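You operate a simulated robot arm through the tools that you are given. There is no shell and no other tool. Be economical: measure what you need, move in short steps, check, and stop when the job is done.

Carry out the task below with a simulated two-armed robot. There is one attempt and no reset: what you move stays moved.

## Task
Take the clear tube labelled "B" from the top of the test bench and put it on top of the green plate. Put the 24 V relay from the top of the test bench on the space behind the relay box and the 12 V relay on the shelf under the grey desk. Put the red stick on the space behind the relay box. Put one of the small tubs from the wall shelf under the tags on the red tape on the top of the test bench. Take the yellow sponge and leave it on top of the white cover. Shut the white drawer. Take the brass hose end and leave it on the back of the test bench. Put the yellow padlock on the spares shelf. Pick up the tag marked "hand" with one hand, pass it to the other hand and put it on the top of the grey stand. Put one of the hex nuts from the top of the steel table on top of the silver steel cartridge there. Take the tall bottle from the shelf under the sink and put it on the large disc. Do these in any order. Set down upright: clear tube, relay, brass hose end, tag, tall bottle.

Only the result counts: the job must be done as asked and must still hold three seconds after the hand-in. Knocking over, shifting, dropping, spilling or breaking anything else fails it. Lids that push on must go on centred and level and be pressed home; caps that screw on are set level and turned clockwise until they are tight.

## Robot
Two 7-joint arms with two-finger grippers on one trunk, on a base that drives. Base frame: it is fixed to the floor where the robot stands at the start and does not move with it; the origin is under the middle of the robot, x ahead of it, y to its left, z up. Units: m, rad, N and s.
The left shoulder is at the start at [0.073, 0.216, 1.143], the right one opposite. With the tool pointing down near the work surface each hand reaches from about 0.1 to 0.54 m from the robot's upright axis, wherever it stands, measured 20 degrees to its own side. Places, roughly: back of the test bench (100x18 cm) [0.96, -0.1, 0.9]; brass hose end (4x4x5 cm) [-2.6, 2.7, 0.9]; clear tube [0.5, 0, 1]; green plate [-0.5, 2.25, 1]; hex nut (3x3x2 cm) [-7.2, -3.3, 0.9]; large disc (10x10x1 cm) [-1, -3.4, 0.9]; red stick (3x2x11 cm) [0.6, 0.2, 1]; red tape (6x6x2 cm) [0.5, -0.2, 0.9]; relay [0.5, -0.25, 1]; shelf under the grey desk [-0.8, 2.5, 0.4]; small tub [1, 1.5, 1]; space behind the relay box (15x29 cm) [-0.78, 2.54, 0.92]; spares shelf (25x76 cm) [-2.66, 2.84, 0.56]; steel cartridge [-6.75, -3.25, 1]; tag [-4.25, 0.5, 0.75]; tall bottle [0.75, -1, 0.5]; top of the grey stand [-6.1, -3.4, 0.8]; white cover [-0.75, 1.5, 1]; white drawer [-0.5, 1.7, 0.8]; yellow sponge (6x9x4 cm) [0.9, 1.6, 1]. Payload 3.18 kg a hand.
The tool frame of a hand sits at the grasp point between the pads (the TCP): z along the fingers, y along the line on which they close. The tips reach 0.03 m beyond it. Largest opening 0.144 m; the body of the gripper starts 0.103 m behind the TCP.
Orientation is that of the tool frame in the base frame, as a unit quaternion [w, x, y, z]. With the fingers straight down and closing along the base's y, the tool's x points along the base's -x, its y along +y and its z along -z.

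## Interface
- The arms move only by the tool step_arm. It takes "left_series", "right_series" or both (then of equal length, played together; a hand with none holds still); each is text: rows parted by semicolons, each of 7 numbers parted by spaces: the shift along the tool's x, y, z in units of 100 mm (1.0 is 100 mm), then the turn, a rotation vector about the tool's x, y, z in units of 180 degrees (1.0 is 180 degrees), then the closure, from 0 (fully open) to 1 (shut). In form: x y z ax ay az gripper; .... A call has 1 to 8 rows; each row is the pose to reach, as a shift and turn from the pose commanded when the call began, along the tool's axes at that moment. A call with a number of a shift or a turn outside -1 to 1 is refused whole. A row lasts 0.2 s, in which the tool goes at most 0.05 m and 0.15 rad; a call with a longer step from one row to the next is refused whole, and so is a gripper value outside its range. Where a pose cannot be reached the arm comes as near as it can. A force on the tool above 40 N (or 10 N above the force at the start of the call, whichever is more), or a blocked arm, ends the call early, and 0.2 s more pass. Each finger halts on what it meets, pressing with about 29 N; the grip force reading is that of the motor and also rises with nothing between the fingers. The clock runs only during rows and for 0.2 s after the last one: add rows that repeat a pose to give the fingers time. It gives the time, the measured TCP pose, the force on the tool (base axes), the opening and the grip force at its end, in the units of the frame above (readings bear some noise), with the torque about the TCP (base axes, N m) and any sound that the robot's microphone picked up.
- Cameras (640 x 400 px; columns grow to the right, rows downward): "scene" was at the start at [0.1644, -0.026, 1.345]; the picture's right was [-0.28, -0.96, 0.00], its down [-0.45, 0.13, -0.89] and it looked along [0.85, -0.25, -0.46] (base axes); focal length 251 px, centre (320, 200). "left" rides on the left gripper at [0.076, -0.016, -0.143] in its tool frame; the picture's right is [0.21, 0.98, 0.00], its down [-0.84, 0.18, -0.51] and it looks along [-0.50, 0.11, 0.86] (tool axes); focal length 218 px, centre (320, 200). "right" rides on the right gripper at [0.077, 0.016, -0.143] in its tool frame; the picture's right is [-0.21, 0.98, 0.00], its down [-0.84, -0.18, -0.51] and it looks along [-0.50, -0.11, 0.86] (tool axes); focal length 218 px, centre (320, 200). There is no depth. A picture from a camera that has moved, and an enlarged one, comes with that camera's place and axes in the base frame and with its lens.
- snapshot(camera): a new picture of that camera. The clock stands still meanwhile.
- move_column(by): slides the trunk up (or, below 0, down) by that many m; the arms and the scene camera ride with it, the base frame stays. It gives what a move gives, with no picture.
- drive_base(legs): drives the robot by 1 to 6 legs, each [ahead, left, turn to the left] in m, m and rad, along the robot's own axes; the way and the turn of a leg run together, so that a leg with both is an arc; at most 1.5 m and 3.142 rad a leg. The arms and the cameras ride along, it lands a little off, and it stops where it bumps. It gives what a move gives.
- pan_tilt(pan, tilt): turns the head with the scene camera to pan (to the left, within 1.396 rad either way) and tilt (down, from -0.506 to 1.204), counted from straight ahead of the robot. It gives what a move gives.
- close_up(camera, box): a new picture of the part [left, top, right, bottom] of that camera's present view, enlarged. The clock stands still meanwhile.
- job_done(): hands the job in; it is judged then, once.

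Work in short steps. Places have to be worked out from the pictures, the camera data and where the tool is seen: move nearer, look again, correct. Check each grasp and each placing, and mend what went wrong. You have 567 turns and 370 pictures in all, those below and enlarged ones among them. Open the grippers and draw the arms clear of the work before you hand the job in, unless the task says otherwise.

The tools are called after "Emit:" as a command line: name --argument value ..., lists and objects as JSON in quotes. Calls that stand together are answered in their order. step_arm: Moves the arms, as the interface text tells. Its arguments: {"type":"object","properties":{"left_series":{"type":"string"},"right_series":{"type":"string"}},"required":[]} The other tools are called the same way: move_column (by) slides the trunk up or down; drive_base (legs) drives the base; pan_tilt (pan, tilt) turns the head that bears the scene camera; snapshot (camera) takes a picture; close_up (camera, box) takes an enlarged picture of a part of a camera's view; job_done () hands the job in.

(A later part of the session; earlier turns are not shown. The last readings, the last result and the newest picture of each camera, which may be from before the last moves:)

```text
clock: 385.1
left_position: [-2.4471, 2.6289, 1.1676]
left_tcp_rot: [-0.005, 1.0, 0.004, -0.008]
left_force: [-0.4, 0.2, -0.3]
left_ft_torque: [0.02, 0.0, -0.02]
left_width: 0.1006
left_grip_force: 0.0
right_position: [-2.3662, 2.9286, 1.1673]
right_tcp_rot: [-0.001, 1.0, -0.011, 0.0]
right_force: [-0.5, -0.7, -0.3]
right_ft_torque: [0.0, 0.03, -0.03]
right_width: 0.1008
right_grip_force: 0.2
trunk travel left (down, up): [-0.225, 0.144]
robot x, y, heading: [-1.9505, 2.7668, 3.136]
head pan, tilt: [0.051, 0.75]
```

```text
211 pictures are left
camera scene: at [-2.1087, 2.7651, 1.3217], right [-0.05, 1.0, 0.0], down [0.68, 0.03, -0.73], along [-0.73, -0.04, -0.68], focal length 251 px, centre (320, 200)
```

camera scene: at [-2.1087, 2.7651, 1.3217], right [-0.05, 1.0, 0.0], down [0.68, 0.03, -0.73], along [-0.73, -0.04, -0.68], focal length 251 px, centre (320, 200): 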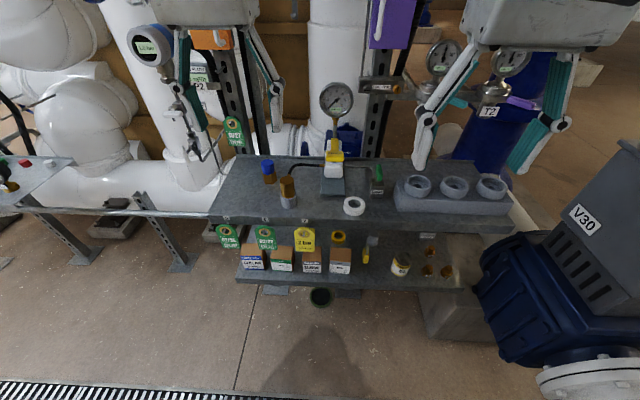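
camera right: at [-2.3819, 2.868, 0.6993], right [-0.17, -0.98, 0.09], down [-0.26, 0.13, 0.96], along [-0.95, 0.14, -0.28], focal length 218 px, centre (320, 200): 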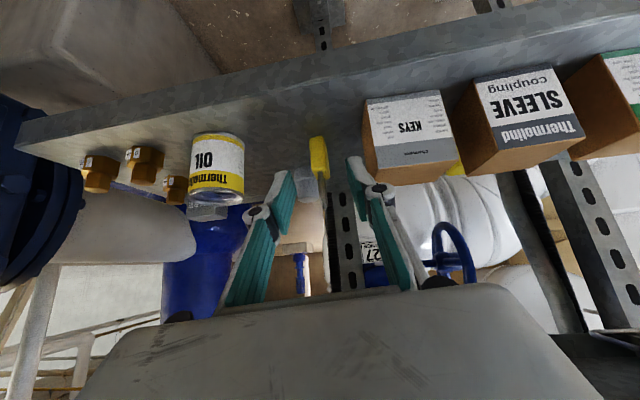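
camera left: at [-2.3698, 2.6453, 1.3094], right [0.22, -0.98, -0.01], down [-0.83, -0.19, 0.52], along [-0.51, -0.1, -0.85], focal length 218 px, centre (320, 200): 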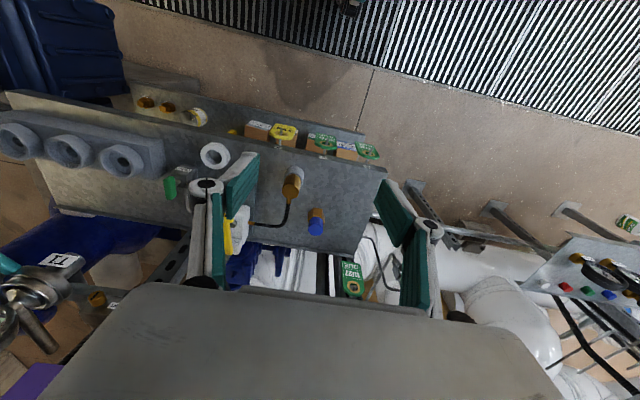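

Emit:
close_up --camera "left" --box '[230, 150, 390, 250]'

Emit:
close_up --camera "scene" --box '[230, 120, 390, 220]'

```text
4.00 times, centred on (310, 200) of left
camera zoom: at [-2.3698, 2.6453, 1.3094], right [0.22, -0.98, -0.01], down [-0.83, -0.19, 0.52], along [-0.51, -0.1, -0.85], focal length 873 px, centre (360, 200)
```

zoom: 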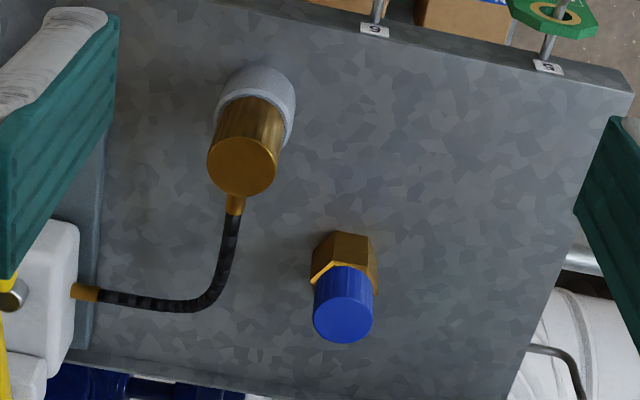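

```text
4.00 times, centred on (310, 170) of scene
camera zoom: at [-2.1087, 2.7651, 1.3217], right [-0.05, 1.0, 0.0], down [0.68, 0.03, -0.73], along [-0.73, -0.04, -0.68], focal length 1004 px, centre (360, 320)
```

zoom: 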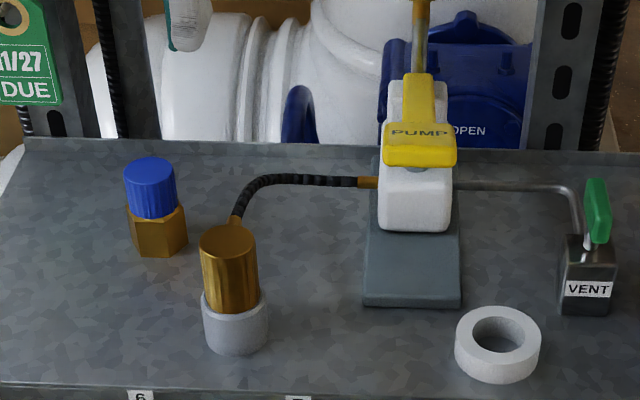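

I triangulate the brass hose end's top at (-2.586, 2.660, 0.94), matching the given place. I drive 0.14 m closer and bring the left hand over it.

Emit:
drive_base --legs '[[0.135, -0.03, 0.003]]'

Emit:
step_arm --left_series "0 0 0.4 0 0 0 0.5; 0 0 0.8 0 0 0 0.55; 0 0 1 0 0 0 0.58"

Emit:
snapshot --camera "left"

Emit:
close_up --camera "scene" --box '[200, 120, 400, 245]'

```text
clock: 386.4
left_position: [-2.5817, 2.6583, 1.1665]
left_tcp_rot: [-0.004, 1.0, 0.005, -0.008]
left_force: [-0.4, 0.9, -0.8]
left_ft_torque: [-0.05, 0.0, 0.01]
left_width: 0.1008
left_grip_force: 0.0
right_position: [-2.5019, 2.9563, 1.1663]
right_tcp_rot: [-0.001, 1.0, -0.008, 0.0]
right_force: [-0.4, -0.5, 0.4]
right_ft_torque: [0.02, -0.05, 0.02]
right_width: 0.1007
right_grip_force: 0.1
trunk travel left (down, up): [-0.225, 0.144]
robot x, y, heading: [-2.0798, 2.7973, -3.142]
head pan, tilt: [0.051, 0.75]
```

```text
clock: 387.2
left_position: [-2.583, 2.6592, 1.0662]
left_tcp_rot: [-0.003, 1.0, 0.007, -0.009]
left_force: [0.5, -0.3, -0.3]
left_ft_torque: [0.0, 0.01, 0.0]
left_width: 0.0603
left_grip_force: 0.1
right_position: [-2.5007, 2.9569, 1.1666]
right_tcp_rot: [-0.002, 1.0, -0.009, 0.0]
right_force: [-0.1, 0.5, -0.7]
right_ft_torque: [0.01, -0.03, 0.0]
right_width: 0.1009
right_grip_force: 0.1
trunk travel left (down, up): [-0.225, 0.144]
robot x, y, heading: [-2.0842, 2.8005, -3.133]
head pan, tilt: [0.051, 0.75]
```

```text
208 pictures are left
camera left: at [-2.5052, 2.6742, 1.209], right [0.22, -0.98, -0.01], down [-0.83, -0.19, 0.52], along [-0.51, -0.1, -0.85], focal length 218 px, centre (320, 200)
```

left: 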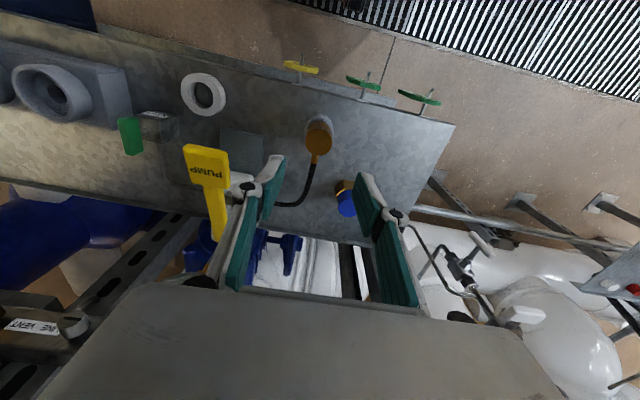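

```text
3.20 times, centred on (300, 182) of scene
camera zoom: at [-2.2435, 2.7941, 1.3216], right [-0.05, 1.0, 0.0], down [0.68, 0.04, -0.73], along [-0.73, -0.04, -0.68], focal length 803 px, centre (384, 256)
```

zoom: 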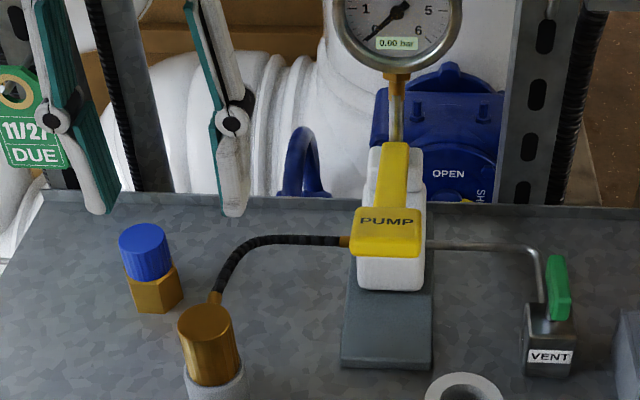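

The fingers line up with the brass piece. I descend to z≈0.925 and grip.

Emit:
step_arm --left_series "0.04 -0.04 0.4 0 0 0 0.58; 0.04 -0.04 0.8 0 0 0 0.58; 0.04 -0.04 1 0 0 0 0.58"

Emit:
step_arm --left_series "0 0 0.2 0 0 0 0.58; 0 0 0.4 0 0 0 0.58; 0 0 0.4 0 0 0 0.8; 0 0 0.4 0 0 0 1; 0 0 0.4 0 0 0 1; 0 0 0.4 0 0 0 1"

Emit:
snapshot --camera "left"

Emit:
close_up --camera "scene" --box '[200, 150, 400, 275]'

```text
clock: 388.0
left_position: [-2.5817, 2.6645, 0.9665]
left_tcp_rot: [-0.004, 1.0, 0.006, -0.007]
left_force: [0.3, 0.7, -0.8]
left_ft_torque: [-0.02, 0.03, 0.03]
left_width: 0.0601
left_grip_force: 0.0
right_position: [-2.5018, 2.9573, 1.1671]
right_tcp_rot: [0.0, 1.0, -0.009, 0.001]
right_force: [-0.4, -0.3, -0.2]
right_ft_torque: [0.01, -0.04, 0.0]
right_width: 0.1008
right_grip_force: 0.0
trunk travel left (down, up): [-0.225, 0.144]
robot x, y, heading: [-2.0865, 2.8005, -3.139]
head pan, tilt: [0.051, 0.75]
```

```text
clock: 389.4
left_position: [-2.5813, 2.6637, 0.9266]
left_tcp_rot: [-0.005, 1.0, 0.006, -0.007]
left_force: [0.1, 0.2, -0.3]
left_ft_torque: [0.02, 0.01, 0.01]
left_width: 0.0335
left_grip_force: 29.1
right_position: [-2.5012, 2.9568, 1.1673]
right_tcp_rot: [-0.001, 1.0, -0.008, 0.0]
right_force: [-0.3, -1.2, -0.2]
right_ft_torque: [0.03, 0.01, 0.0]
right_width: 0.101
right_grip_force: 0.0
trunk travel left (down, up): [-0.225, 0.144]
robot x, y, heading: [-2.0879, 2.7982, -3.138]
head pan, tilt: [0.051, 0.75]
```

```text
206 pictures are left
camera left: at [-2.5038, 2.6794, 1.0688], right [0.22, -0.98, -0.01], down [-0.83, -0.19, 0.52], along [-0.51, -0.1, -0.85], focal length 218 px, centre (320, 200)
```

left: 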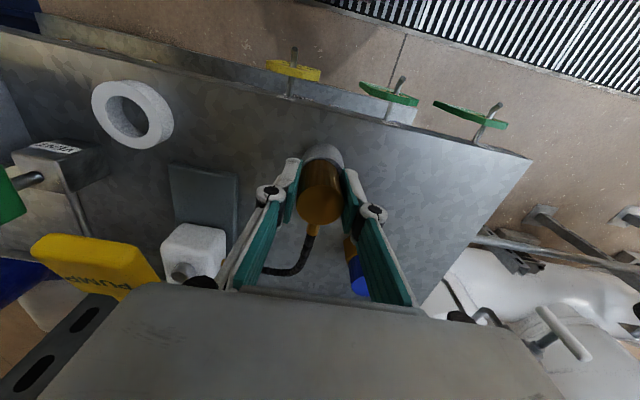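

```text
3.20 times, centred on (300, 212) of scene
camera zoom: at [-2.2436, 2.7941, 1.3216], right [-0.05, 1.0, 0.0], down [0.68, 0.04, -0.73], along [-0.73, -0.04, -0.68], focal length 803 px, centre (384, 160)
```

zoom: 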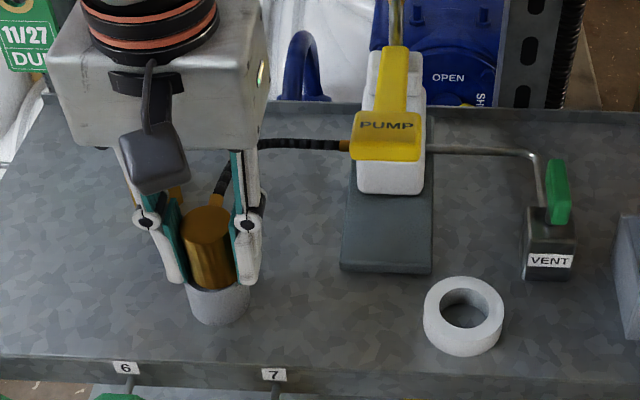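

It is gripped at 33.5 mm. I lift 2 cm slowly and watch the force and the hose.

Emit:
step_arm --left_series "0 0 -0.05 0 0 0 1; 0 0 -0.1 0 0 0 1; 0 0 -0.15 0 0 0 1; 0 0 -0.2 0 0 0 1"

Emit:
close_up --camera "scene" --box '[200, 150, 400, 275]'

Emit:
close_up --camera "left" --box '[200, 130, 440, 280]'

```text
clock: 390.4
left_position: [-2.5817, 2.6631, 0.9474]
left_tcp_rot: [-0.005, 1.0, 0.006, -0.008]
left_force: [-0.9, 0.3, -1.1]
left_ft_torque: [-0.01, -0.01, -0.01]
left_width: 0.0336
left_grip_force: 29.3
right_position: [-2.5015, 2.9567, 1.1668]
right_tcp_rot: [-0.001, 1.0, -0.009, 0.0]
right_force: [-0.3, 0.3, 0.4]
right_ft_torque: [0.0, 0.03, 0.01]
right_width: 0.101
right_grip_force: 0.1
trunk travel left (down, up): [-0.225, 0.144]
robot x, y, heading: [-2.0856, 2.7998, -3.142]
head pan, tilt: [0.051, 0.75]
```

```text
3.20 times, centred on (300, 212) of scene
camera zoom: at [-2.2435, 2.7942, 1.3216], right [-0.05, 1.0, 0.0], down [0.68, 0.04, -0.73], along [-0.73, -0.04, -0.68], focal length 803 px, centre (384, 160)
```

zoom: 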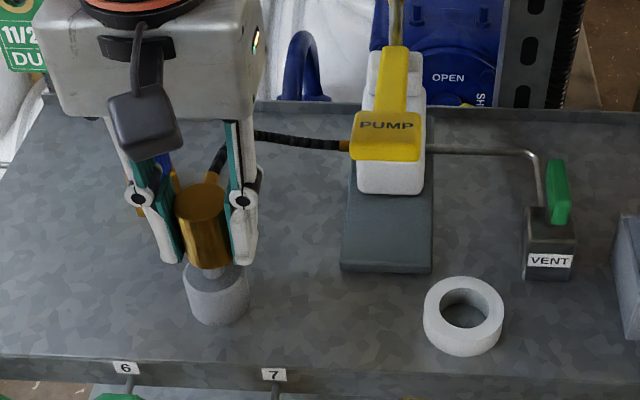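

```text
2.67 times, centred on (320, 205) of left
camera zoom: at [-2.5035, 2.6794, 1.0896], right [0.22, -0.98, -0.01], down [-0.83, -0.19, 0.52], along [-0.51, -0.1, -0.85], focal length 582 px, centre (320, 187)
```

zoom: 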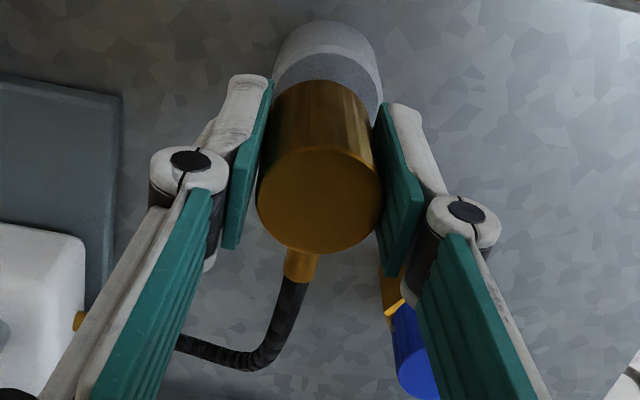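

It lifts freely out of its cup and the hose just flexes. I lift further and observe what the hose does.

Emit:
step_arm --left_series "0 0 -0.2 0 0 0 1; 0 0 -0.4 0 0 0 1; 0 0 -0.6 0 0 0 1; 0 0 -0.8 0 0 0 1"

Emit:
close_up --camera "scene" --box '[200, 120, 400, 245]'

```text
clock: 391.4
left_position: [-2.5797, 2.6629, 1.0276]
left_tcp_rot: [-0.005, 1.0, 0.006, -0.008]
left_force: [0.5, 0.6, -0.2]
left_ft_torque: [0.04, 0.0, -0.01]
left_width: 0.0335
left_grip_force: 29.0
right_position: [-2.501, 2.9571, 1.1674]
right_tcp_rot: [-0.001, 1.0, -0.008, 0.0]
right_force: [0.6, 0.8, -0.1]
right_ft_torque: [0.02, 0.02, 0.01]
right_width: 0.1009
right_grip_force: 0.0
trunk travel left (down, up): [-0.225, 0.144]
robot x, y, heading: [-2.0828, 2.7996, -3.135]
head pan, tilt: [0.051, 0.75]
```

```text
3.20 times, centred on (300, 182) of scene
camera zoom: at [-2.2432, 2.7942, 1.3217], right [-0.05, 1.0, 0.0], down [0.68, 0.04, -0.73], along [-0.73, -0.04, -0.68], focal length 803 px, centre (384, 256)
```

zoom: 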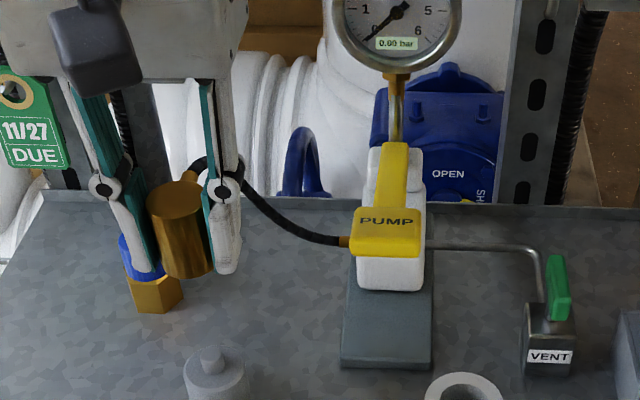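

The hose follows elastically. I test how it behaves when pulled away, drawing the hand 10 cm toward me while watching forces.

Emit:
step_arm --left_series "0.2 0 -0.2 0 0 0 1; 0.4 0 -0.4 0 0 0 1; 0.6 0 -0.6 0 0 0 1; 0.8 0 -0.8 0 0 0 1; 1 0 -0.8 0 0 0 1"

Emit:
snapshot --camera "scene"

```text
clock: 392.6
left_position: [-2.4791, 2.6623, 1.1058]
left_tcp_rot: [-0.004, 1.0, 0.006, -0.008]
left_force: [-0.1, -0.1, 0.1]
left_ft_torque: [0.01, 0.02, 0.01]
left_width: 0.0337
left_grip_force: 29.4
right_position: [-2.5021, 2.9566, 1.1678]
right_tcp_rot: [-0.001, 1.0, -0.009, -0.001]
right_force: [0.3, -0.3, 0.4]
right_ft_torque: [-0.01, 0.01, -0.01]
right_width: 0.1009
right_grip_force: 0.1
trunk travel left (down, up): [-0.225, 0.144]
robot x, y, heading: [-2.0845, 2.7998, -3.143]
head pan, tilt: [0.051, 0.75]
```

```text
201 pictures are left
camera scene: at [-2.2434, 2.794, 1.3216], right [-0.05, 1.0, 0.0], down [0.68, 0.04, -0.73], along [-0.73, -0.04, -0.68], focal length 251 px, centre (320, 200)
```

scene: 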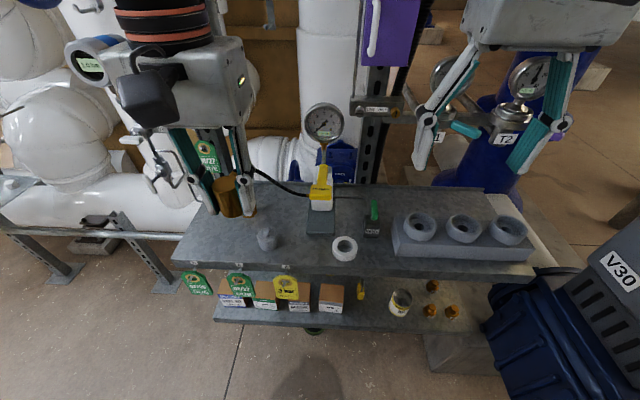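

There is still no tension, and the hose is drawn longer. I back the base 0.12 m and check again.

Emit:
drive_base --legs '[[-0.12, 0, 0]]'

Emit:
close_up --camera "scene" --box '[140, 80, 440, 268]'

```text
clock: 393.8
left_position: [-2.3582, 2.6628, 1.1062]
left_tcp_rot: [-0.004, 1.0, 0.007, -0.008]
left_force: [0.4, 1.2, -0.8]
left_ft_torque: [0.02, 0.03, 0.0]
left_width: 0.0334
left_grip_force: 29.3
right_position: [-2.3816, 2.9575, 1.1664]
right_tcp_rot: [-0.001, 1.0, -0.009, 0.0]
right_force: [0.1, -0.2, -0.6]
right_ft_torque: [-0.01, 0.04, -0.04]
right_width: 0.1006
right_grip_force: 0.0
trunk travel left (down, up): [-0.225, 0.144]
robot x, y, heading: [-1.9632, 2.7984, -3.137]
head pan, tilt: [0.051, 0.75]
```

```text
2.13 times, centred on (290, 174) of scene
camera zoom: at [-2.1228, 2.7942, 1.3216], right [-0.05, 1.0, 0.0], down [0.68, 0.04, -0.73], along [-0.73, -0.04, -0.68], focal length 534 px, centre (384, 255)
```

zoom: 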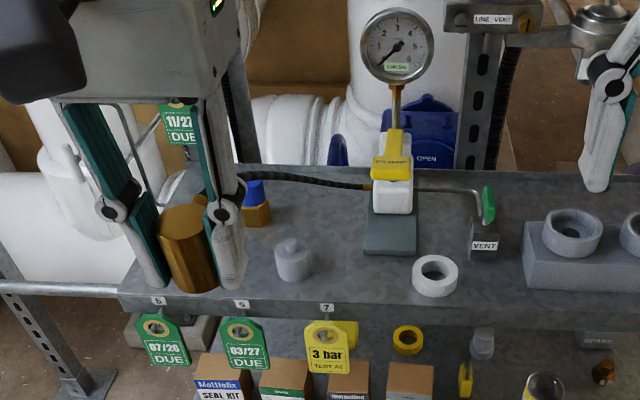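

There is still no tension, so the hose is only drawn along. I carry the brass end to the test bench.

Emit:
drive_base --legs '[[0.15, 0, 0], [0, 1.25, 0], [0, 1.25, 0]]'

```text
clock: 416.9
left_position: [-2.511, 0.1592, 1.1057]
left_tcp_rot: [-0.004, 1.0, 0.004, -0.007]
left_force: [0.8, -0.5, 0.0]
left_ft_torque: [0.01, 0.03, 0.02]
left_width: 0.0335
left_grip_force: 29.0
right_position: [-2.5329, 0.4526, 1.1671]
right_tcp_rot: [-0.001, 1.0, -0.01, 0.0]
right_force: [0.5, -0.6, -1.1]
right_ft_torque: [-0.01, -0.01, 0.01]
right_width: 0.1006
right_grip_force: 0.0
trunk travel left (down, up): [-0.225, 0.144]
robot x, y, heading: [-2.1157, 0.2901, 3.14]
head pan, tilt: [0.051, 0.75]
```

I mistakenly drove 0.15 m forward rather than back before the sideways run. No bump was reported and the grip holds, but I check the view before continuing.

Emit:
pan_tilt --pan -0.6 --tilt 0.45

Emit:
snapshot --camera "scene"

Emit:
snapshot --camera "left"

```text
clock: 417.9
left_position: [-2.5119, 0.1604, 1.1052]
left_tcp_rot: [-0.004, 1.0, 0.004, -0.008]
left_force: [0.4, 1.1, -1.4]
left_ft_torque: [-0.01, -0.01, 0.0]
left_width: 0.0335
left_grip_force: 28.8
right_position: [-2.533, 0.4525, 1.1659]
right_tcp_rot: [-0.001, 1.0, -0.01, 0.0]
right_force: [0.1, -0.2, 0.1]
right_ft_torque: [0.01, -0.03, 0.01]
right_width: 0.1008
right_grip_force: 0.1
trunk travel left (down, up): [-0.225, 0.144]
robot x, y, heading: [-2.1156, 0.2948, 3.141]
head pan, tilt: [-0.6, 0.45]
```

```text
199 pictures are left
camera scene: at [-2.268, 0.3453, 1.348], right [0.57, 0.82, 0.0], down [0.36, -0.25, -0.9], along [-0.74, 0.51, -0.44], focal length 251 px, centre (320, 200)
```

scene: 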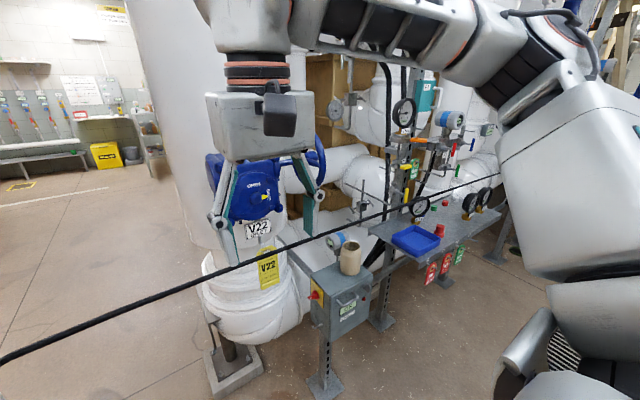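

```text
198 pictures are left
camera left: at [-2.4338, 0.175, 1.2476], right [0.22, -0.98, -0.01], down [-0.83, -0.19, 0.52], along [-0.51, -0.1, -0.85], focal length 218 px, centre (320, 200)
```

left: 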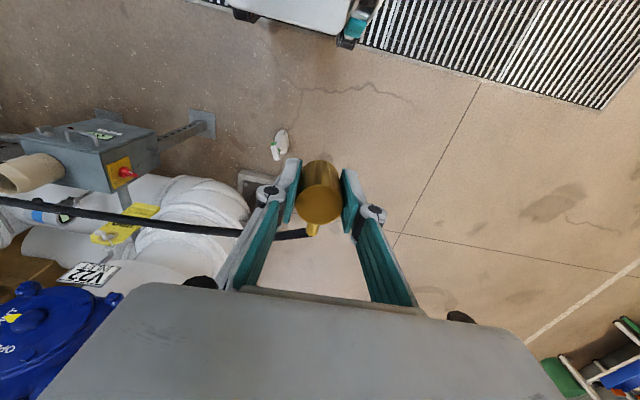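

The hose only stretches as a drawing and nothing is disturbed. I continue to the bench.

Emit:
drive_base --legs '[[-1.0, 0, 0], [-0.95, 0, 0], [0, 0, 3.14]]'

Emit:
pan_tilt --pan -0.1 --tilt 0.35

Emit:
snapshot --camera "scene"

```text
clock: 434.9
left_position: [0.231, 0.4152, 1.1056]
left_tcp_rot: [0.008, 0.003, 1.0, -0.004]
left_force: [-0.2, 0.4, -0.3]
left_ft_torque: [0.02, 0.02, 0.0]
left_width: 0.0334
left_grip_force: 28.8
right_position: [0.2471, 0.1211, 1.1666]
right_tcp_rot: [0.0, 0.018, 1.0, -0.001]
right_force: [0.2, -0.7, 0.0]
right_ft_torque: [-0.02, 0.02, 0.02]
right_width: 0.1008
right_grip_force: 0.1
trunk travel left (down, up): [-0.225, 0.144]
robot x, y, heading: [-0.169, 0.284, -0.016]
head pan, tilt: [-0.6, 0.45]
```

```text
clock: 435.9
left_position: [0.2314, 0.413, 1.1057]
left_tcp_rot: [0.009, 0.003, 1.0, -0.005]
left_force: [0.5, -0.4, 0.6]
left_ft_torque: [0.0, -0.04, 0.01]
left_width: 0.0333
left_grip_force: 28.8
right_position: [0.2483, 0.1206, 1.1666]
right_tcp_rot: [0.0, 0.02, 1.0, -0.001]
right_force: [0.4, 0.8, 0.3]
right_ft_torque: [0.03, -0.01, 0.01]
right_width: 0.1007
right_grip_force: 0.0
trunk travel left (down, up): [-0.225, 0.144]
robot x, y, heading: [-0.1664, 0.2873, -0.014]
head pan, tilt: [-0.099, 0.351]
```

```text
197 pictures are left
camera scene: at [0.0025, 0.2732, 1.3572], right [-0.12, -0.99, 0.0], down [-0.34, 0.04, -0.94], along [0.93, -0.11, -0.34], focal length 251 px, centre (320, 200)
```

scene: 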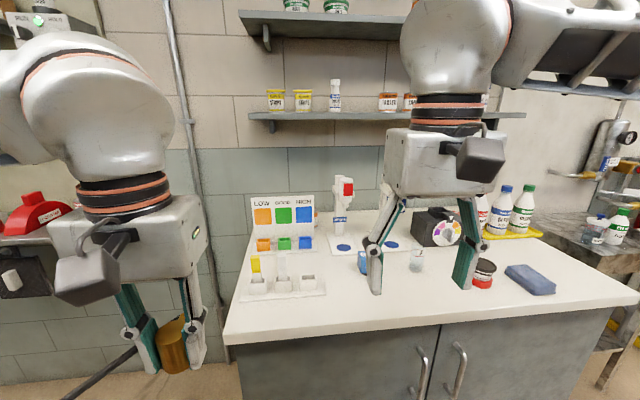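

Emit:
close_up --camera "scene" --box '[230, 160, 430, 285]'

Emit:
close_up --camera "scene" --box '[390, 160, 590, 285]'

```text
3.20 times, centred on (330, 222) of scene
camera zoom: at [0.0025, 0.2732, 1.3572], right [-0.12, -0.99, 0.0], down [-0.34, 0.04, -0.94], along [0.93, -0.11, -0.34], focal length 803 px, centre (288, 128)
```

zoom: 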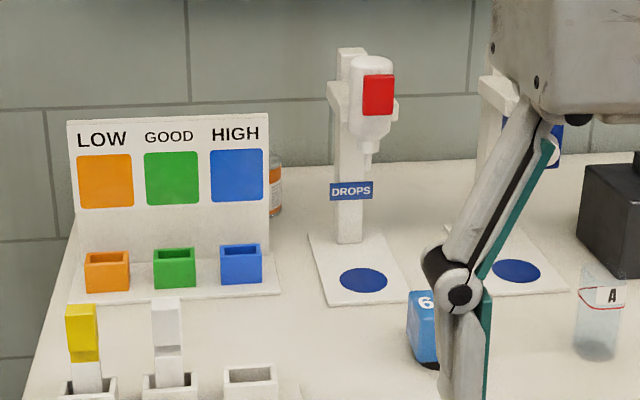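

```text
3.20 times, centred on (490, 222) of scene
camera zoom: at [0.0025, 0.2732, 1.3572], right [-0.12, -0.99, 0.0], down [-0.34, 0.04, -0.94], along [0.93, -0.11, -0.34], focal length 803 px, centre (-224, 128)
```

zoom: 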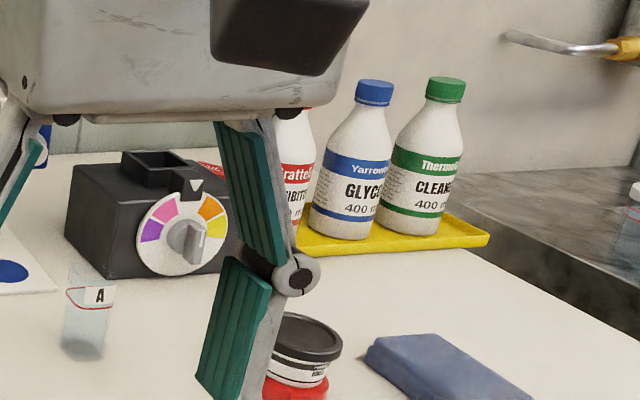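

I need a better look at the back of the bench. I drive in and use the hand cameras over it.

Emit:
drive_base --legs '[[0.27, -0.2, 0.015]]'

Emit:
step_arm --right_series "-0.4 0 -0.1 0 0 0 0.3; -0.8 0 -0.2 0 0 0 0.3; -1 0 -0.3 0 0 0 0.3"

Emit:
snapshot --camera "right"

Emit:
snapshot --camera "left"

```text
clock: 438.2
left_position: [0.4994, 0.2156, 1.1055]
left_tcp_rot: [0.007, -0.003, 1.0, -0.005]
left_force: [0.3, -1.1, -0.9]
left_ft_torque: [0.03, 0.02, 0.02]
left_width: 0.0332
left_grip_force: 28.7
right_position: [0.5199, -0.0779, 1.1663]
right_tcp_rot: [0.0, 0.011, 1.0, -0.001]
right_force: [-0.7, -0.6, 1.4]
right_ft_torque: [-0.03, 0.04, 0.01]
right_width: 0.1008
right_grip_force: 0.0
trunk travel left (down, up): [-0.225, 0.144]
robot x, y, heading: [0.1021, 0.0837, -0.003]
head pan, tilt: [-0.099, 0.351]
```

```text
clock: 439.1
left_position: [0.499, 0.2167, 1.1062]
left_tcp_rot: [0.008, -0.003, 1.0, -0.004]
left_force: [-0.4, -0.2, -0.5]
left_ft_torque: [-0.01, -0.03, 0.0]
left_width: 0.0335
left_grip_force: 28.6
right_position: [0.6207, -0.0789, 1.1974]
right_tcp_rot: [0.001, 0.011, 1.0, -0.001]
right_force: [0.6, -0.4, 0.7]
right_ft_torque: [-0.03, -0.01, -0.03]
right_width: 0.1007
right_grip_force: 0.1
trunk travel left (down, up): [-0.225, 0.144]
robot x, y, heading: [0.1046, 0.0818, -0.005]
head pan, tilt: [-0.099, 0.351]
```

```text
194 pictures are left
camera right: at [0.5449, -0.0608, 1.3397], right [0.23, 0.97, 0.0], down [0.84, -0.2, 0.51], along [0.49, -0.12, -0.86], focal length 218 px, centre (320, 200)
```

right: 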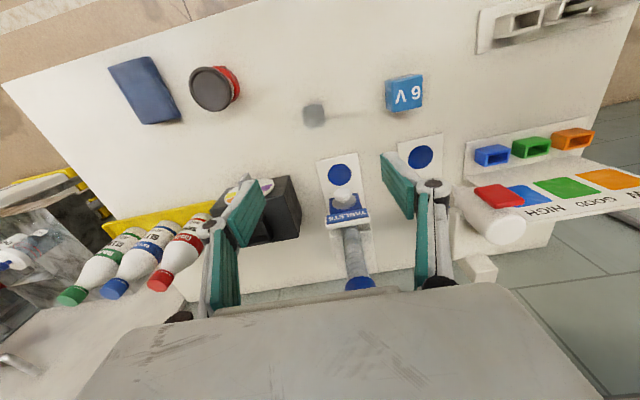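

```text
193 pictures are left
camera left: at [0.4196, 0.2008, 1.2476], right [-0.22, 0.98, -0.01], down [0.83, 0.19, 0.52], along [0.51, 0.1, -0.85], focal length 218 px, centre (320, 200)
```

left: 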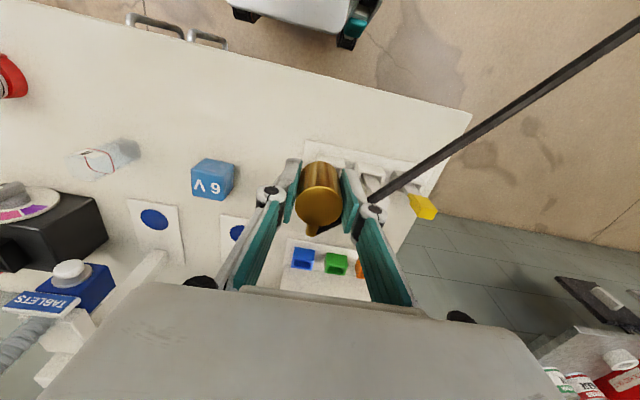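

The back strip (x≈0.9 to 1.05) is free behind the black box and the dispensers, but it is far. I test how far a vertical hand can reach, using the empty right arm.

Emit:
step_arm --right_series "-0.4 0 0 0 0 0 0.3; -0.8 0 0 0 0 0 0.3; -1 0 0 0 0 0 0.3"

Emit:
step_arm --right_series "-0.4 0 0 0 0 0 0.3; -0.8 0 0 0 0 0 0.3; -1 0 0 0 0 0 0.3"

```text
clock: 439.9
left_position: [0.4998, 0.2166, 1.1062]
left_tcp_rot: [0.008, -0.004, 1.0, -0.005]
left_force: [0.1, -0.4, 0.0]
left_ft_torque: [-0.03, -0.02, 0.02]
left_width: 0.0334
left_grip_force: 28.8
right_position: [0.6709, -0.08, 1.1961]
right_tcp_rot: [0.0, 0.012, 1.0, -0.001]
right_force: [-0.8, 0.7, -0.3]
right_ft_torque: [-0.02, 0.01, 0.01]
right_width: 0.1009
right_grip_force: 0.0
right hand out of reach, approached as far as the arm can: row 2, 3
trunk travel left (down, up): [-0.225, 0.144]
robot x, y, heading: [0.1024, 0.0819, -0.003]
head pan, tilt: [-0.099, 0.351]
```

```text
clock: 440.6
left_position: [0.4977, 0.2161, 1.1058]
left_tcp_rot: [0.009, -0.004, 1.0, -0.004]
left_force: [-1.5, 0.0, -0.7]
left_ft_torque: [-0.01, -0.04, -0.03]
left_width: 0.0335
left_grip_force: 29.0
right_position: [0.6981, -0.0779, 1.1673]
right_tcp_rot: [0.001, 0.012, 1.0, 0.0]
right_force: [-0.4, 0.1, 0.5]
right_ft_torque: [-0.02, -0.07, -0.01]
right_width: 0.1008
right_grip_force: 0.2
right hand out of reach, approached as far as the arm can: row 1, 2, 3
trunk travel left (down, up): [-0.225, 0.144]
robot x, y, heading: [0.1023, 0.0806, -0.003]
head pan, tilt: [-0.099, 0.351]
```

A vertical hand reaches only about 0.6 at this height, and a shelf hangs above the bench's back. I raise the trunk to look at the shelf's depth and the layout of the back strip.

Emit:
move_column --by 0.14

Emit:
pan_tilt --pan -0.1 --tilt 0.45

Emit:
snapshot --camera "scene"

Emit:
snapshot --camera "right"

```text
clock: 442.3
left_position: [0.4993, 0.2166, 1.2448]
left_tcp_rot: [0.008, -0.003, 1.0, -0.004]
left_force: [-0.2, -0.5, -0.9]
left_ft_torque: [-0.02, 0.01, 0.0]
left_width: 0.0336
left_grip_force: 28.6
right_position: [0.6749, -0.0775, 1.3593]
right_tcp_rot: [0.053, 0.012, 0.999, 0.001]
right_force: [-0.3, 0.2, -0.1]
right_ft_torque: [-0.01, 0.01, 0.01]
right_width: 0.1009
right_grip_force: 0.1
trunk travel left (down, up): [-0.365, 0.004]
robot x, y, heading: [0.1045, 0.0855, -0.005]
head pan, tilt: [-0.099, 0.351]
```

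```text
clock: 443.0
left_position: [0.4992, 0.216, 1.2463]
left_tcp_rot: [0.007, -0.003, 1.0, -0.004]
left_force: [0.2, -0.5, -0.9]
left_ft_torque: [-0.01, 0.0, -0.02]
left_width: 0.0336
left_grip_force: 28.6
right_position: [0.6744, -0.0771, 1.3598]
right_tcp_rot: [0.053, 0.012, 0.999, 0.0]
right_force: [0.3, 0.0, -0.1]
right_ft_torque: [0.0, 0.0, 0.0]
right_width: 0.1008
right_grip_force: 0.0
trunk travel left (down, up): [-0.365, 0.004]
robot x, y, heading: [0.1054, 0.0821, -0.005]
head pan, tilt: [-0.099, 0.45]
```

```text
192 pictures are left
camera scene: at [0.2352, 0.073, 1.49], right [-0.1, -0.99, 0.0], down [-0.43, 0.04, -0.9], along [0.9, -0.09, -0.43], focal length 251 px, centre (320, 200)
```

scene: 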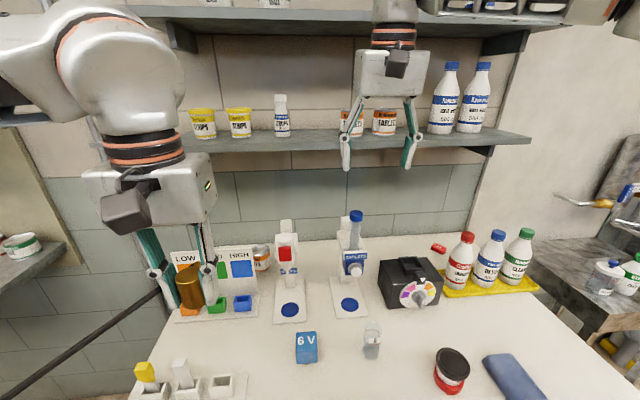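

```text
191 pictures are left
camera right: at [0.585, -0.0599, 1.4944], right [0.23, 0.97, 0.02], down [0.78, -0.2, 0.59], along [0.58, -0.12, -0.81], focal length 218 px, centre (320, 200)
```

right: 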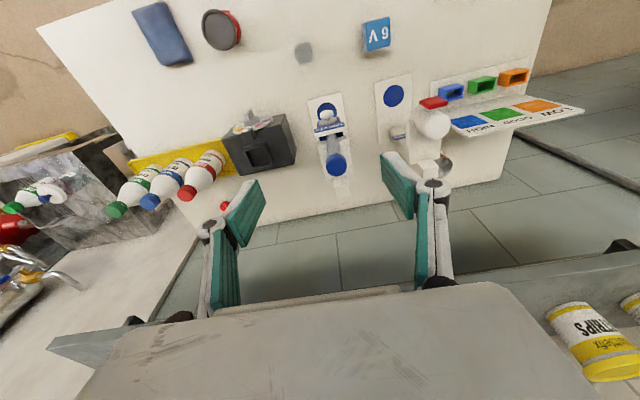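

Now the layout is clear: the overhead shelf's front is at x≈0.9 and z 1.33, and there is free bench behind the black box near (0.96, -0.23). It needs a 45° hand, so I'll set the brass end down near the front and regrip it tilted. First I bring the trunk and the right hand back.

Emit:
step_arm --right_series "0.4 0 0 0 0 0 0.3; 0.8 0 0 0 0 0 0.3; 1 0 0 0 0.033 0 0.3"

Emit:
step_arm --right_series "0.4 -0.2 0 0 0 0 0.3; 0.8 -0.4 0 0 0 0 0.3; 1 -0.7 0 0 0 0 0.3; 1 -1 0 0 0 0 0.3"

Emit:
move_column --by -0.14

Emit:
pan_tilt --pan 0 --tilt 0.85

Emit:
drive_base --legs '[[0, -0.2, 0.004]]'

Emit:
snapshot --camera "scene"

Emit:
snapshot --camera "left"

```text
clock: 443.8
left_position: [0.4992, 0.2164, 1.2457]
left_tcp_rot: [0.007, -0.004, 1.0, -0.004]
left_force: [-0.1, -0.5, -0.3]
left_ft_torque: [-0.03, 0.05, 0.0]
left_width: 0.0334
left_grip_force: 29.0
right_position: [0.5759, -0.0748, 1.3493]
right_tcp_rot: [0.0, 0.012, 1.0, 0.0]
right_force: [-0.5, 0.5, 0.6]
right_ft_torque: [-0.04, 0.04, 0.04]
right_width: 0.1008
right_grip_force: 0.0
trunk travel left (down, up): [-0.365, 0.004]
robot x, y, heading: [0.1063, 0.0839, -0.007]
head pan, tilt: [-0.099, 0.45]
```

```text
clock: 444.8
left_position: [0.4992, 0.2159, 1.2454]
left_tcp_rot: [0.007, -0.004, 1.0, -0.004]
left_force: [0.2, 0.0, -1.0]
left_ft_torque: [0.02, 0.0, -0.02]
left_width: 0.0334
left_grip_force: 29.0
right_position: [0.4726, -0.175, 1.35]
right_tcp_rot: [0.0, 0.013, 1.0, 0.001]
right_force: [-0.2, -1.3, -1.1]
right_ft_torque: [0.02, 0.02, -0.03]
right_width: 0.1008
right_grip_force: 0.0
trunk travel left (down, up): [-0.365, 0.004]
robot x, y, heading: [0.1063, 0.0831, -0.007]
head pan, tilt: [-0.099, 0.45]
```

```text
clock: 446.5
left_position: [0.4978, 0.2173, 1.107]
left_tcp_rot: [0.009, -0.003, 1.0, -0.005]
left_force: [-0.6, -0.7, -0.5]
left_ft_torque: [0.0, -0.01, 0.04]
left_width: 0.0335
left_grip_force: 28.7
right_position: [0.471, -0.1732, 1.2111]
right_tcp_rot: [0.001, 0.013, 1.0, 0.002]
right_force: [-0.4, -0.2, -0.4]
right_ft_torque: [0.0, -0.02, 0.02]
right_width: 0.1006
right_grip_force: 0.0
trunk travel left (down, up): [-0.225, 0.144]
robot x, y, heading: [0.1039, 0.0838, -0.002]
head pan, tilt: [-0.099, 0.45]
```

```text
clock: 447.3
left_position: [0.4989, 0.2159, 1.1067]
left_tcp_rot: [0.007, -0.003, 1.0, -0.005]
left_force: [0.1, -0.3, -0.6]
left_ft_torque: [0.01, -0.01, 0.0]
left_width: 0.0334
left_grip_force: 28.8
right_position: [0.473, -0.1731, 1.2097]
right_tcp_rot: [0.0, 0.012, 1.0, 0.001]
right_force: [0.2, -0.1, -0.3]
right_ft_torque: [-0.01, -0.02, -0.01]
right_width: 0.101
right_grip_force: 0.0
trunk travel left (down, up): [-0.225, 0.144]
robot x, y, heading: [0.1061, 0.0833, -0.004]
head pan, tilt: [0.0, 0.85]
```

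```text
clock: 449.7
left_position: [0.4978, 0.0186, 1.1064]
left_tcp_rot: [0.008, -0.006, 1.0, -0.005]
left_force: [0.4, 0.2, -1.5]
left_ft_torque: [0.0, -0.02, -0.02]
left_width: 0.0333
left_grip_force: 28.6
right_position: [0.4733, -0.3715, 1.209]
right_tcp_rot: [0.0, 0.011, 1.0, 0.001]
right_force: [-0.4, 0.7, 0.3]
right_ft_torque: [0.02, 0.02, 0.01]
right_width: 0.101
right_grip_force: 0.2
trunk travel left (down, up): [-0.225, 0.144]
robot x, y, heading: [0.1044, -0.1172, -0.006]
head pan, tilt: [0.0, 0.85]
```

```text
190 pictures are left
camera scene: at [0.2578, -0.1169, 1.3136], right [0.0, -1.0, 0.0], down [-0.75, 0.0, -0.66], along [0.66, 0.0, -0.75], focal length 251 px, centre (320, 200)
```

scene: 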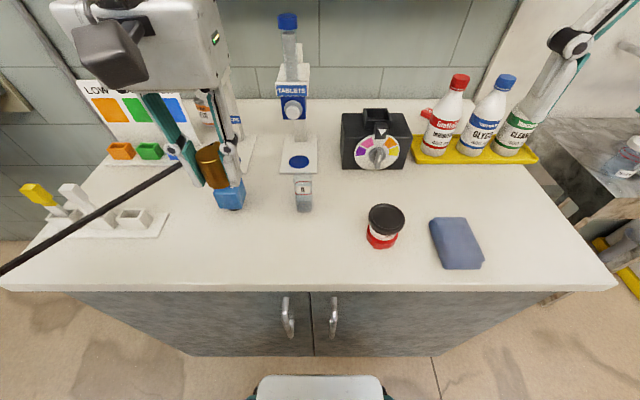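

```text
189 pictures are left
camera left: at [0.4189, 0.0022, 1.2477], right [-0.22, 0.98, -0.01], down [0.83, 0.19, 0.52], along [0.51, 0.1, -0.85], focal length 218 px, centre (320, 200)
```

left: 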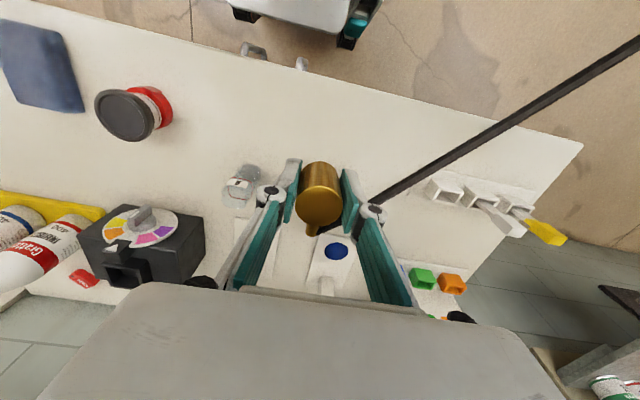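

I set the brass end down on the free bench front near (0.50, 0.01).

Emit:
step_arm --left_series "0 0 0.4 0 0 0 1; 0 0 0.8 0 0 0 1; 0 0 1 0 0 0 1"

Emit:
step_arm --left_series "0 0 0.3 0 0 0 1; 0 0 0.45 0 0 0 1; 0 0 0.53 0 0 0 1; 0 0 0.6 0 0 0 1; 0 0 0.66 0 0 0 1; 0 0 0.72 0 0 0 1; 0 0 0.76 0 0 0 1"

Emit:
close_up --camera "scene" --box '[120, 130, 320, 255]'

```text
clock: 450.5
left_position: [0.499, 0.0169, 1.0059]
left_tcp_rot: [0.008, -0.005, 1.0, -0.005]
left_force: [-0.1, -0.5, -2.3]
left_ft_torque: [0.0, 0.01, -0.03]
left_width: 0.0336
left_grip_force: 29.0
right_position: [0.4743, -0.3708, 1.2081]
right_tcp_rot: [-0.001, 0.011, 1.0, 0.0]
right_force: [0.3, -0.1, -0.1]
right_ft_torque: [-0.03, 0.02, -0.01]
right_width: 0.1008
right_grip_force: 0.0
trunk travel left (down, up): [-0.225, 0.144]
robot x, y, heading: [0.1057, -0.1133, -0.001]
head pan, tilt: [0.0, 0.85]
```

```text
clock: 452.1
left_position: [0.5004, 0.0167, 0.9316]
left_tcp_rot: [0.009, -0.005, 1.0, -0.005]
left_force: [-1.9, 3.7, 19.2]
left_ft_torque: [0.16, 0.22, -0.02]
left_width: 0.0336
left_grip_force: 29.2
right_position: [0.4709, -0.3717, 1.2099]
right_tcp_rot: [0.002, 0.011, 1.0, 0.0]
right_force: [-0.6, 0.2, -0.1]
right_ft_torque: [-0.02, -0.03, 0.03]
right_width: 0.1006
right_grip_force: 0.0
trunk travel left (down, up): [-0.225, 0.144]
robot x, y, heading: [0.0997, -0.1152, 0.001]
head pan, tilt: [0.0, 0.85]
```

```text
3.20 times, centred on (220, 192) of scene
camera zoom: at [0.2561, -0.1163, 1.3143], right [0.0, -1.0, 0.0], down [-0.75, 0.0, -0.66], along [0.66, 0.0, -0.75], focal length 803 px, centre (640, 224)
```

zoom: 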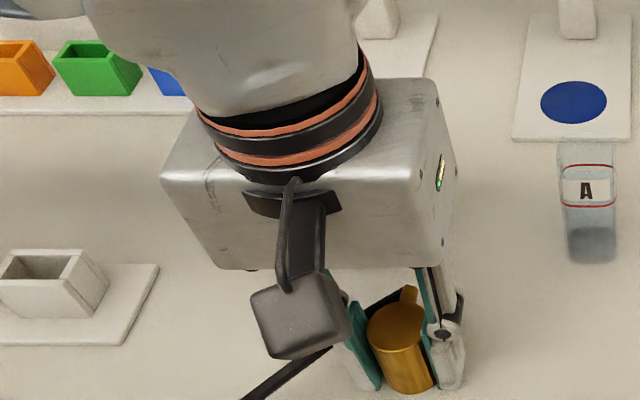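

It is on the bench. I release, rise, tilt the left hand 45° while backing off, and look.

Emit:
step_arm --left_series "0 0 -0.02 0 0 0 0.8; 0 0 -0.02 0 0 0 0.5; 0 0 -0.02 0 0 0 0.5; 0 0 -0.4 0 0 0 0.5; 0 0 -0.8 0 0 0 0.5; 0 0 -1 0 0 0 0.5"

Emit:
drive_base --legs '[[-0.17, 0, 0]]'

Emit:
step_arm --left_series "-0.1 0 -0.1 0 -0.042 0 0.5; -0.2 0 -0.2 0 -0.084 0 0.5; -0.3 0 -0.3 0 -0.126 0 0.5; -0.4 0 -0.4 0 -0.168 0 0.5; -0.5 0 -0.5 0 -0.21 0 0.5; -0.6 0 -0.5 0 -0.25 0 0.5"

Emit:
snapshot --camera "left"

Emit:
snapshot --camera "scene"

```text
clock: 453.5
left_position: [0.4992, 0.0184, 1.0304]
left_tcp_rot: [0.008, -0.005, 1.0, -0.003]
left_force: [0.2, 0.2, 1.2]
left_ft_torque: [0.01, -0.02, 0.02]
left_width: 0.072
left_grip_force: 0.1
right_position: [0.4711, -0.3701, 1.208]
right_tcp_rot: [0.001, 0.011, 1.0, 0.001]
right_force: [-0.7, -0.4, 0.5]
right_ft_torque: [0.01, -0.01, 0.0]
right_width: 0.101
right_grip_force: 0.1
trunk travel left (down, up): [-0.225, 0.144]
robot x, y, heading: [0.1028, -0.1179, 0.003]
head pan, tilt: [0.0, 0.85]
```

```text
clock: 455.0
left_position: [0.3291, 0.0178, 1.0297]
left_tcp_rot: [0.008, -0.006, 1.0, -0.004]
left_force: [0.4, 0.1, 0.7]
left_ft_torque: [-0.02, -0.02, -0.05]
left_width: 0.0721
left_grip_force: 0.1
right_position: [0.3028, -0.3713, 1.2096]
right_tcp_rot: [0.001, 0.01, 1.0, 0.001]
right_force: [0.0, 0.1, 0.6]
right_ft_torque: [0.04, -0.06, -0.02]
right_width: 0.1007
right_grip_force: 0.1
trunk travel left (down, up): [-0.225, 0.144]
robot x, y, heading: [-0.0642, -0.1188, 0.002]
head pan, tilt: [0.0, 0.85]
```

```text
clock: 456.4
left_position: [0.3895, 0.0175, 1.0801]
left_tcp_rot: [0.391, -0.006, 0.92, -0.002]
left_force: [0.5, -0.1, 0.2]
left_ft_torque: [0.02, -0.02, 0.01]
left_width: 0.0721
left_grip_force: 0.1
right_position: [0.3044, -0.3712, 1.21]
right_tcp_rot: [0.0, 0.01, 1.0, 0.0]
right_force: [0.1, 0.0, 0.4]
right_ft_torque: [0.0, 0.01, 0.02]
right_width: 0.101
right_grip_force: 0.1
trunk travel left (down, up): [-0.225, 0.144]
robot x, y, heading: [-0.0654, -0.1173, -0.004]
head pan, tilt: [0.0, 0.85]
```

```text
187 pictures are left
camera left: at [0.2335, -0.0001, 1.1251], right [-0.15, 0.98, -0.16], down [0.22, 0.19, 0.96], along [0.96, 0.11, -0.24], focal length 218 px, centre (320, 200)
```

left: 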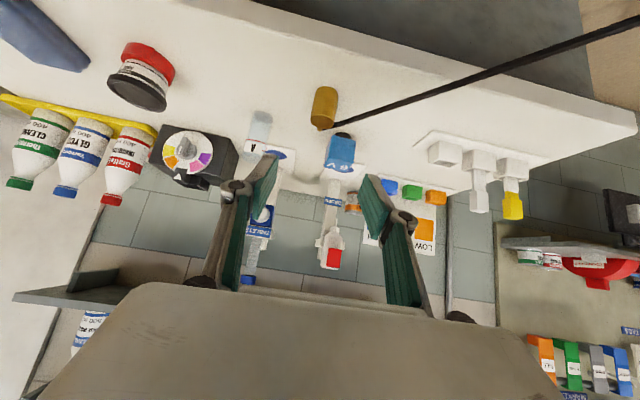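

```text
186 pictures are left
camera scene: at [0.0893, -0.1169, 1.3136], right [0.0, -1.0, 0.0], down [-0.75, 0.0, -0.66], along [0.66, 0.0, -0.75], focal length 251 px, centre (320, 200)
```

scene: 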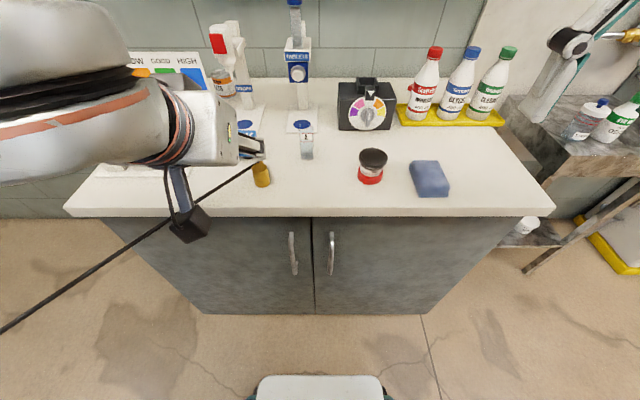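

The brass stands at (0.498, 0.016). I advance along the tilted axis and grip it.

Emit:
step_arm --left_series "0.1 0 0.4 0 0 0 0.5; 0.2 0 0.8 0 0 0 0.5; 0.29 0 1 0 0 0 0.5"

Emit:
snapshot --camera "left"

```text
clock: 457.2
left_position: [0.4426, 0.0169, 0.9903]
left_tcp_rot: [0.39, -0.005, 0.921, -0.002]
left_force: [-0.4, 0.8, 0.0]
left_ft_torque: [0.0, 0.02, -0.01]
left_width: 0.0719
left_grip_force: 0.1
right_position: [0.3041, -0.3702, 1.2087]
right_tcp_rot: [0.0, 0.01, 1.0, 0.0]
right_force: [-0.4, -0.2, 0.3]
right_ft_torque: [0.01, 0.04, 0.02]
right_width: 0.101
right_grip_force: 0.1
trunk travel left (down, up): [-0.225, 0.144]
robot x, y, heading: [-0.07, -0.1152, -0.0]
head pan, tilt: [0.0, 0.85]
```

```text
185 pictures are left
camera left: at [0.2861, 0.0006, 1.0342], right [-0.15, 0.98, -0.16], down [0.22, 0.19, 0.96], along [0.96, 0.11, -0.24], focal length 218 px, centre (320, 200)
```

left: 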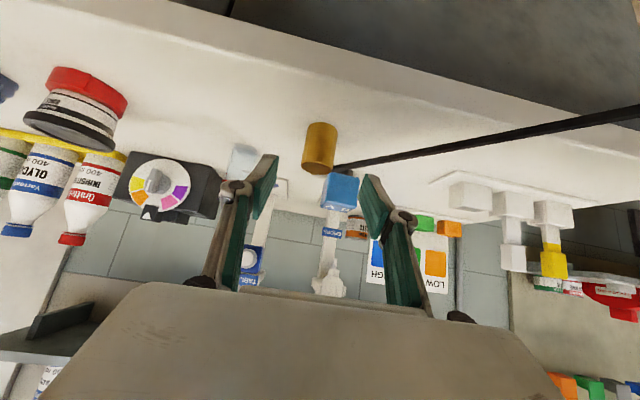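

Emit:
step_arm --left_series "0 0 0.3 0 0 0 0.5; 0 0 0.6 0 0 0 0.5; 0 0 0.79 0 0 0 0.5; 0 0 0.79 0 0 0 0.7; 0 0 0.79 0 0 0 1; 0 0 0.79 0 0 0 1; 0 0 0.79 0 0 0 1"

Emit:
snapshot --camera "left"

```text
clock: 458.8
left_position: [0.4966, 0.0176, 0.935]
left_tcp_rot: [0.39, -0.007, 0.921, -0.001]
left_force: [-0.9, -0.8, 0.2]
left_ft_torque: [0.0, 0.0, 0.01]
left_width: 0.0334
left_grip_force: 28.6
right_position: [0.3049, -0.3708, 1.21]
right_tcp_rot: [0.0, 0.01, 1.0, 0.001]
right_force: [0.2, -0.1, 0.4]
right_ft_torque: [-0.05, 0.01, 0.03]
right_width: 0.1006
right_grip_force: 0.1
trunk travel left (down, up): [-0.225, 0.144]
robot x, y, heading: [-0.0625, -0.1154, 0.0]
head pan, tilt: [0.0, 0.85]
```

```text
184 pictures are left
camera left: at [0.3411, 0.0002, 0.9798], right [-0.15, 0.98, -0.16], down [0.22, 0.19, 0.96], along [0.96, 0.11, -0.24], focal length 218 px, centre (320, 200)
```

left: 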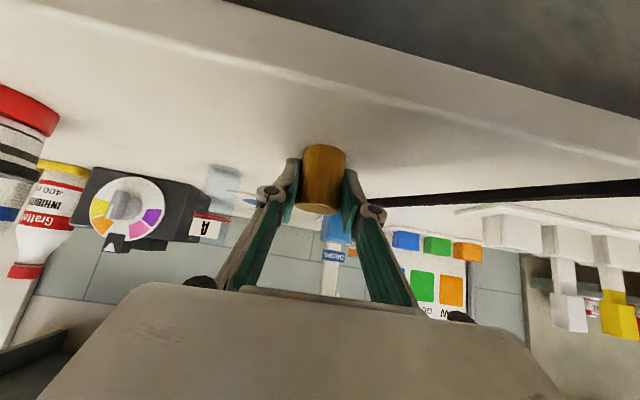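

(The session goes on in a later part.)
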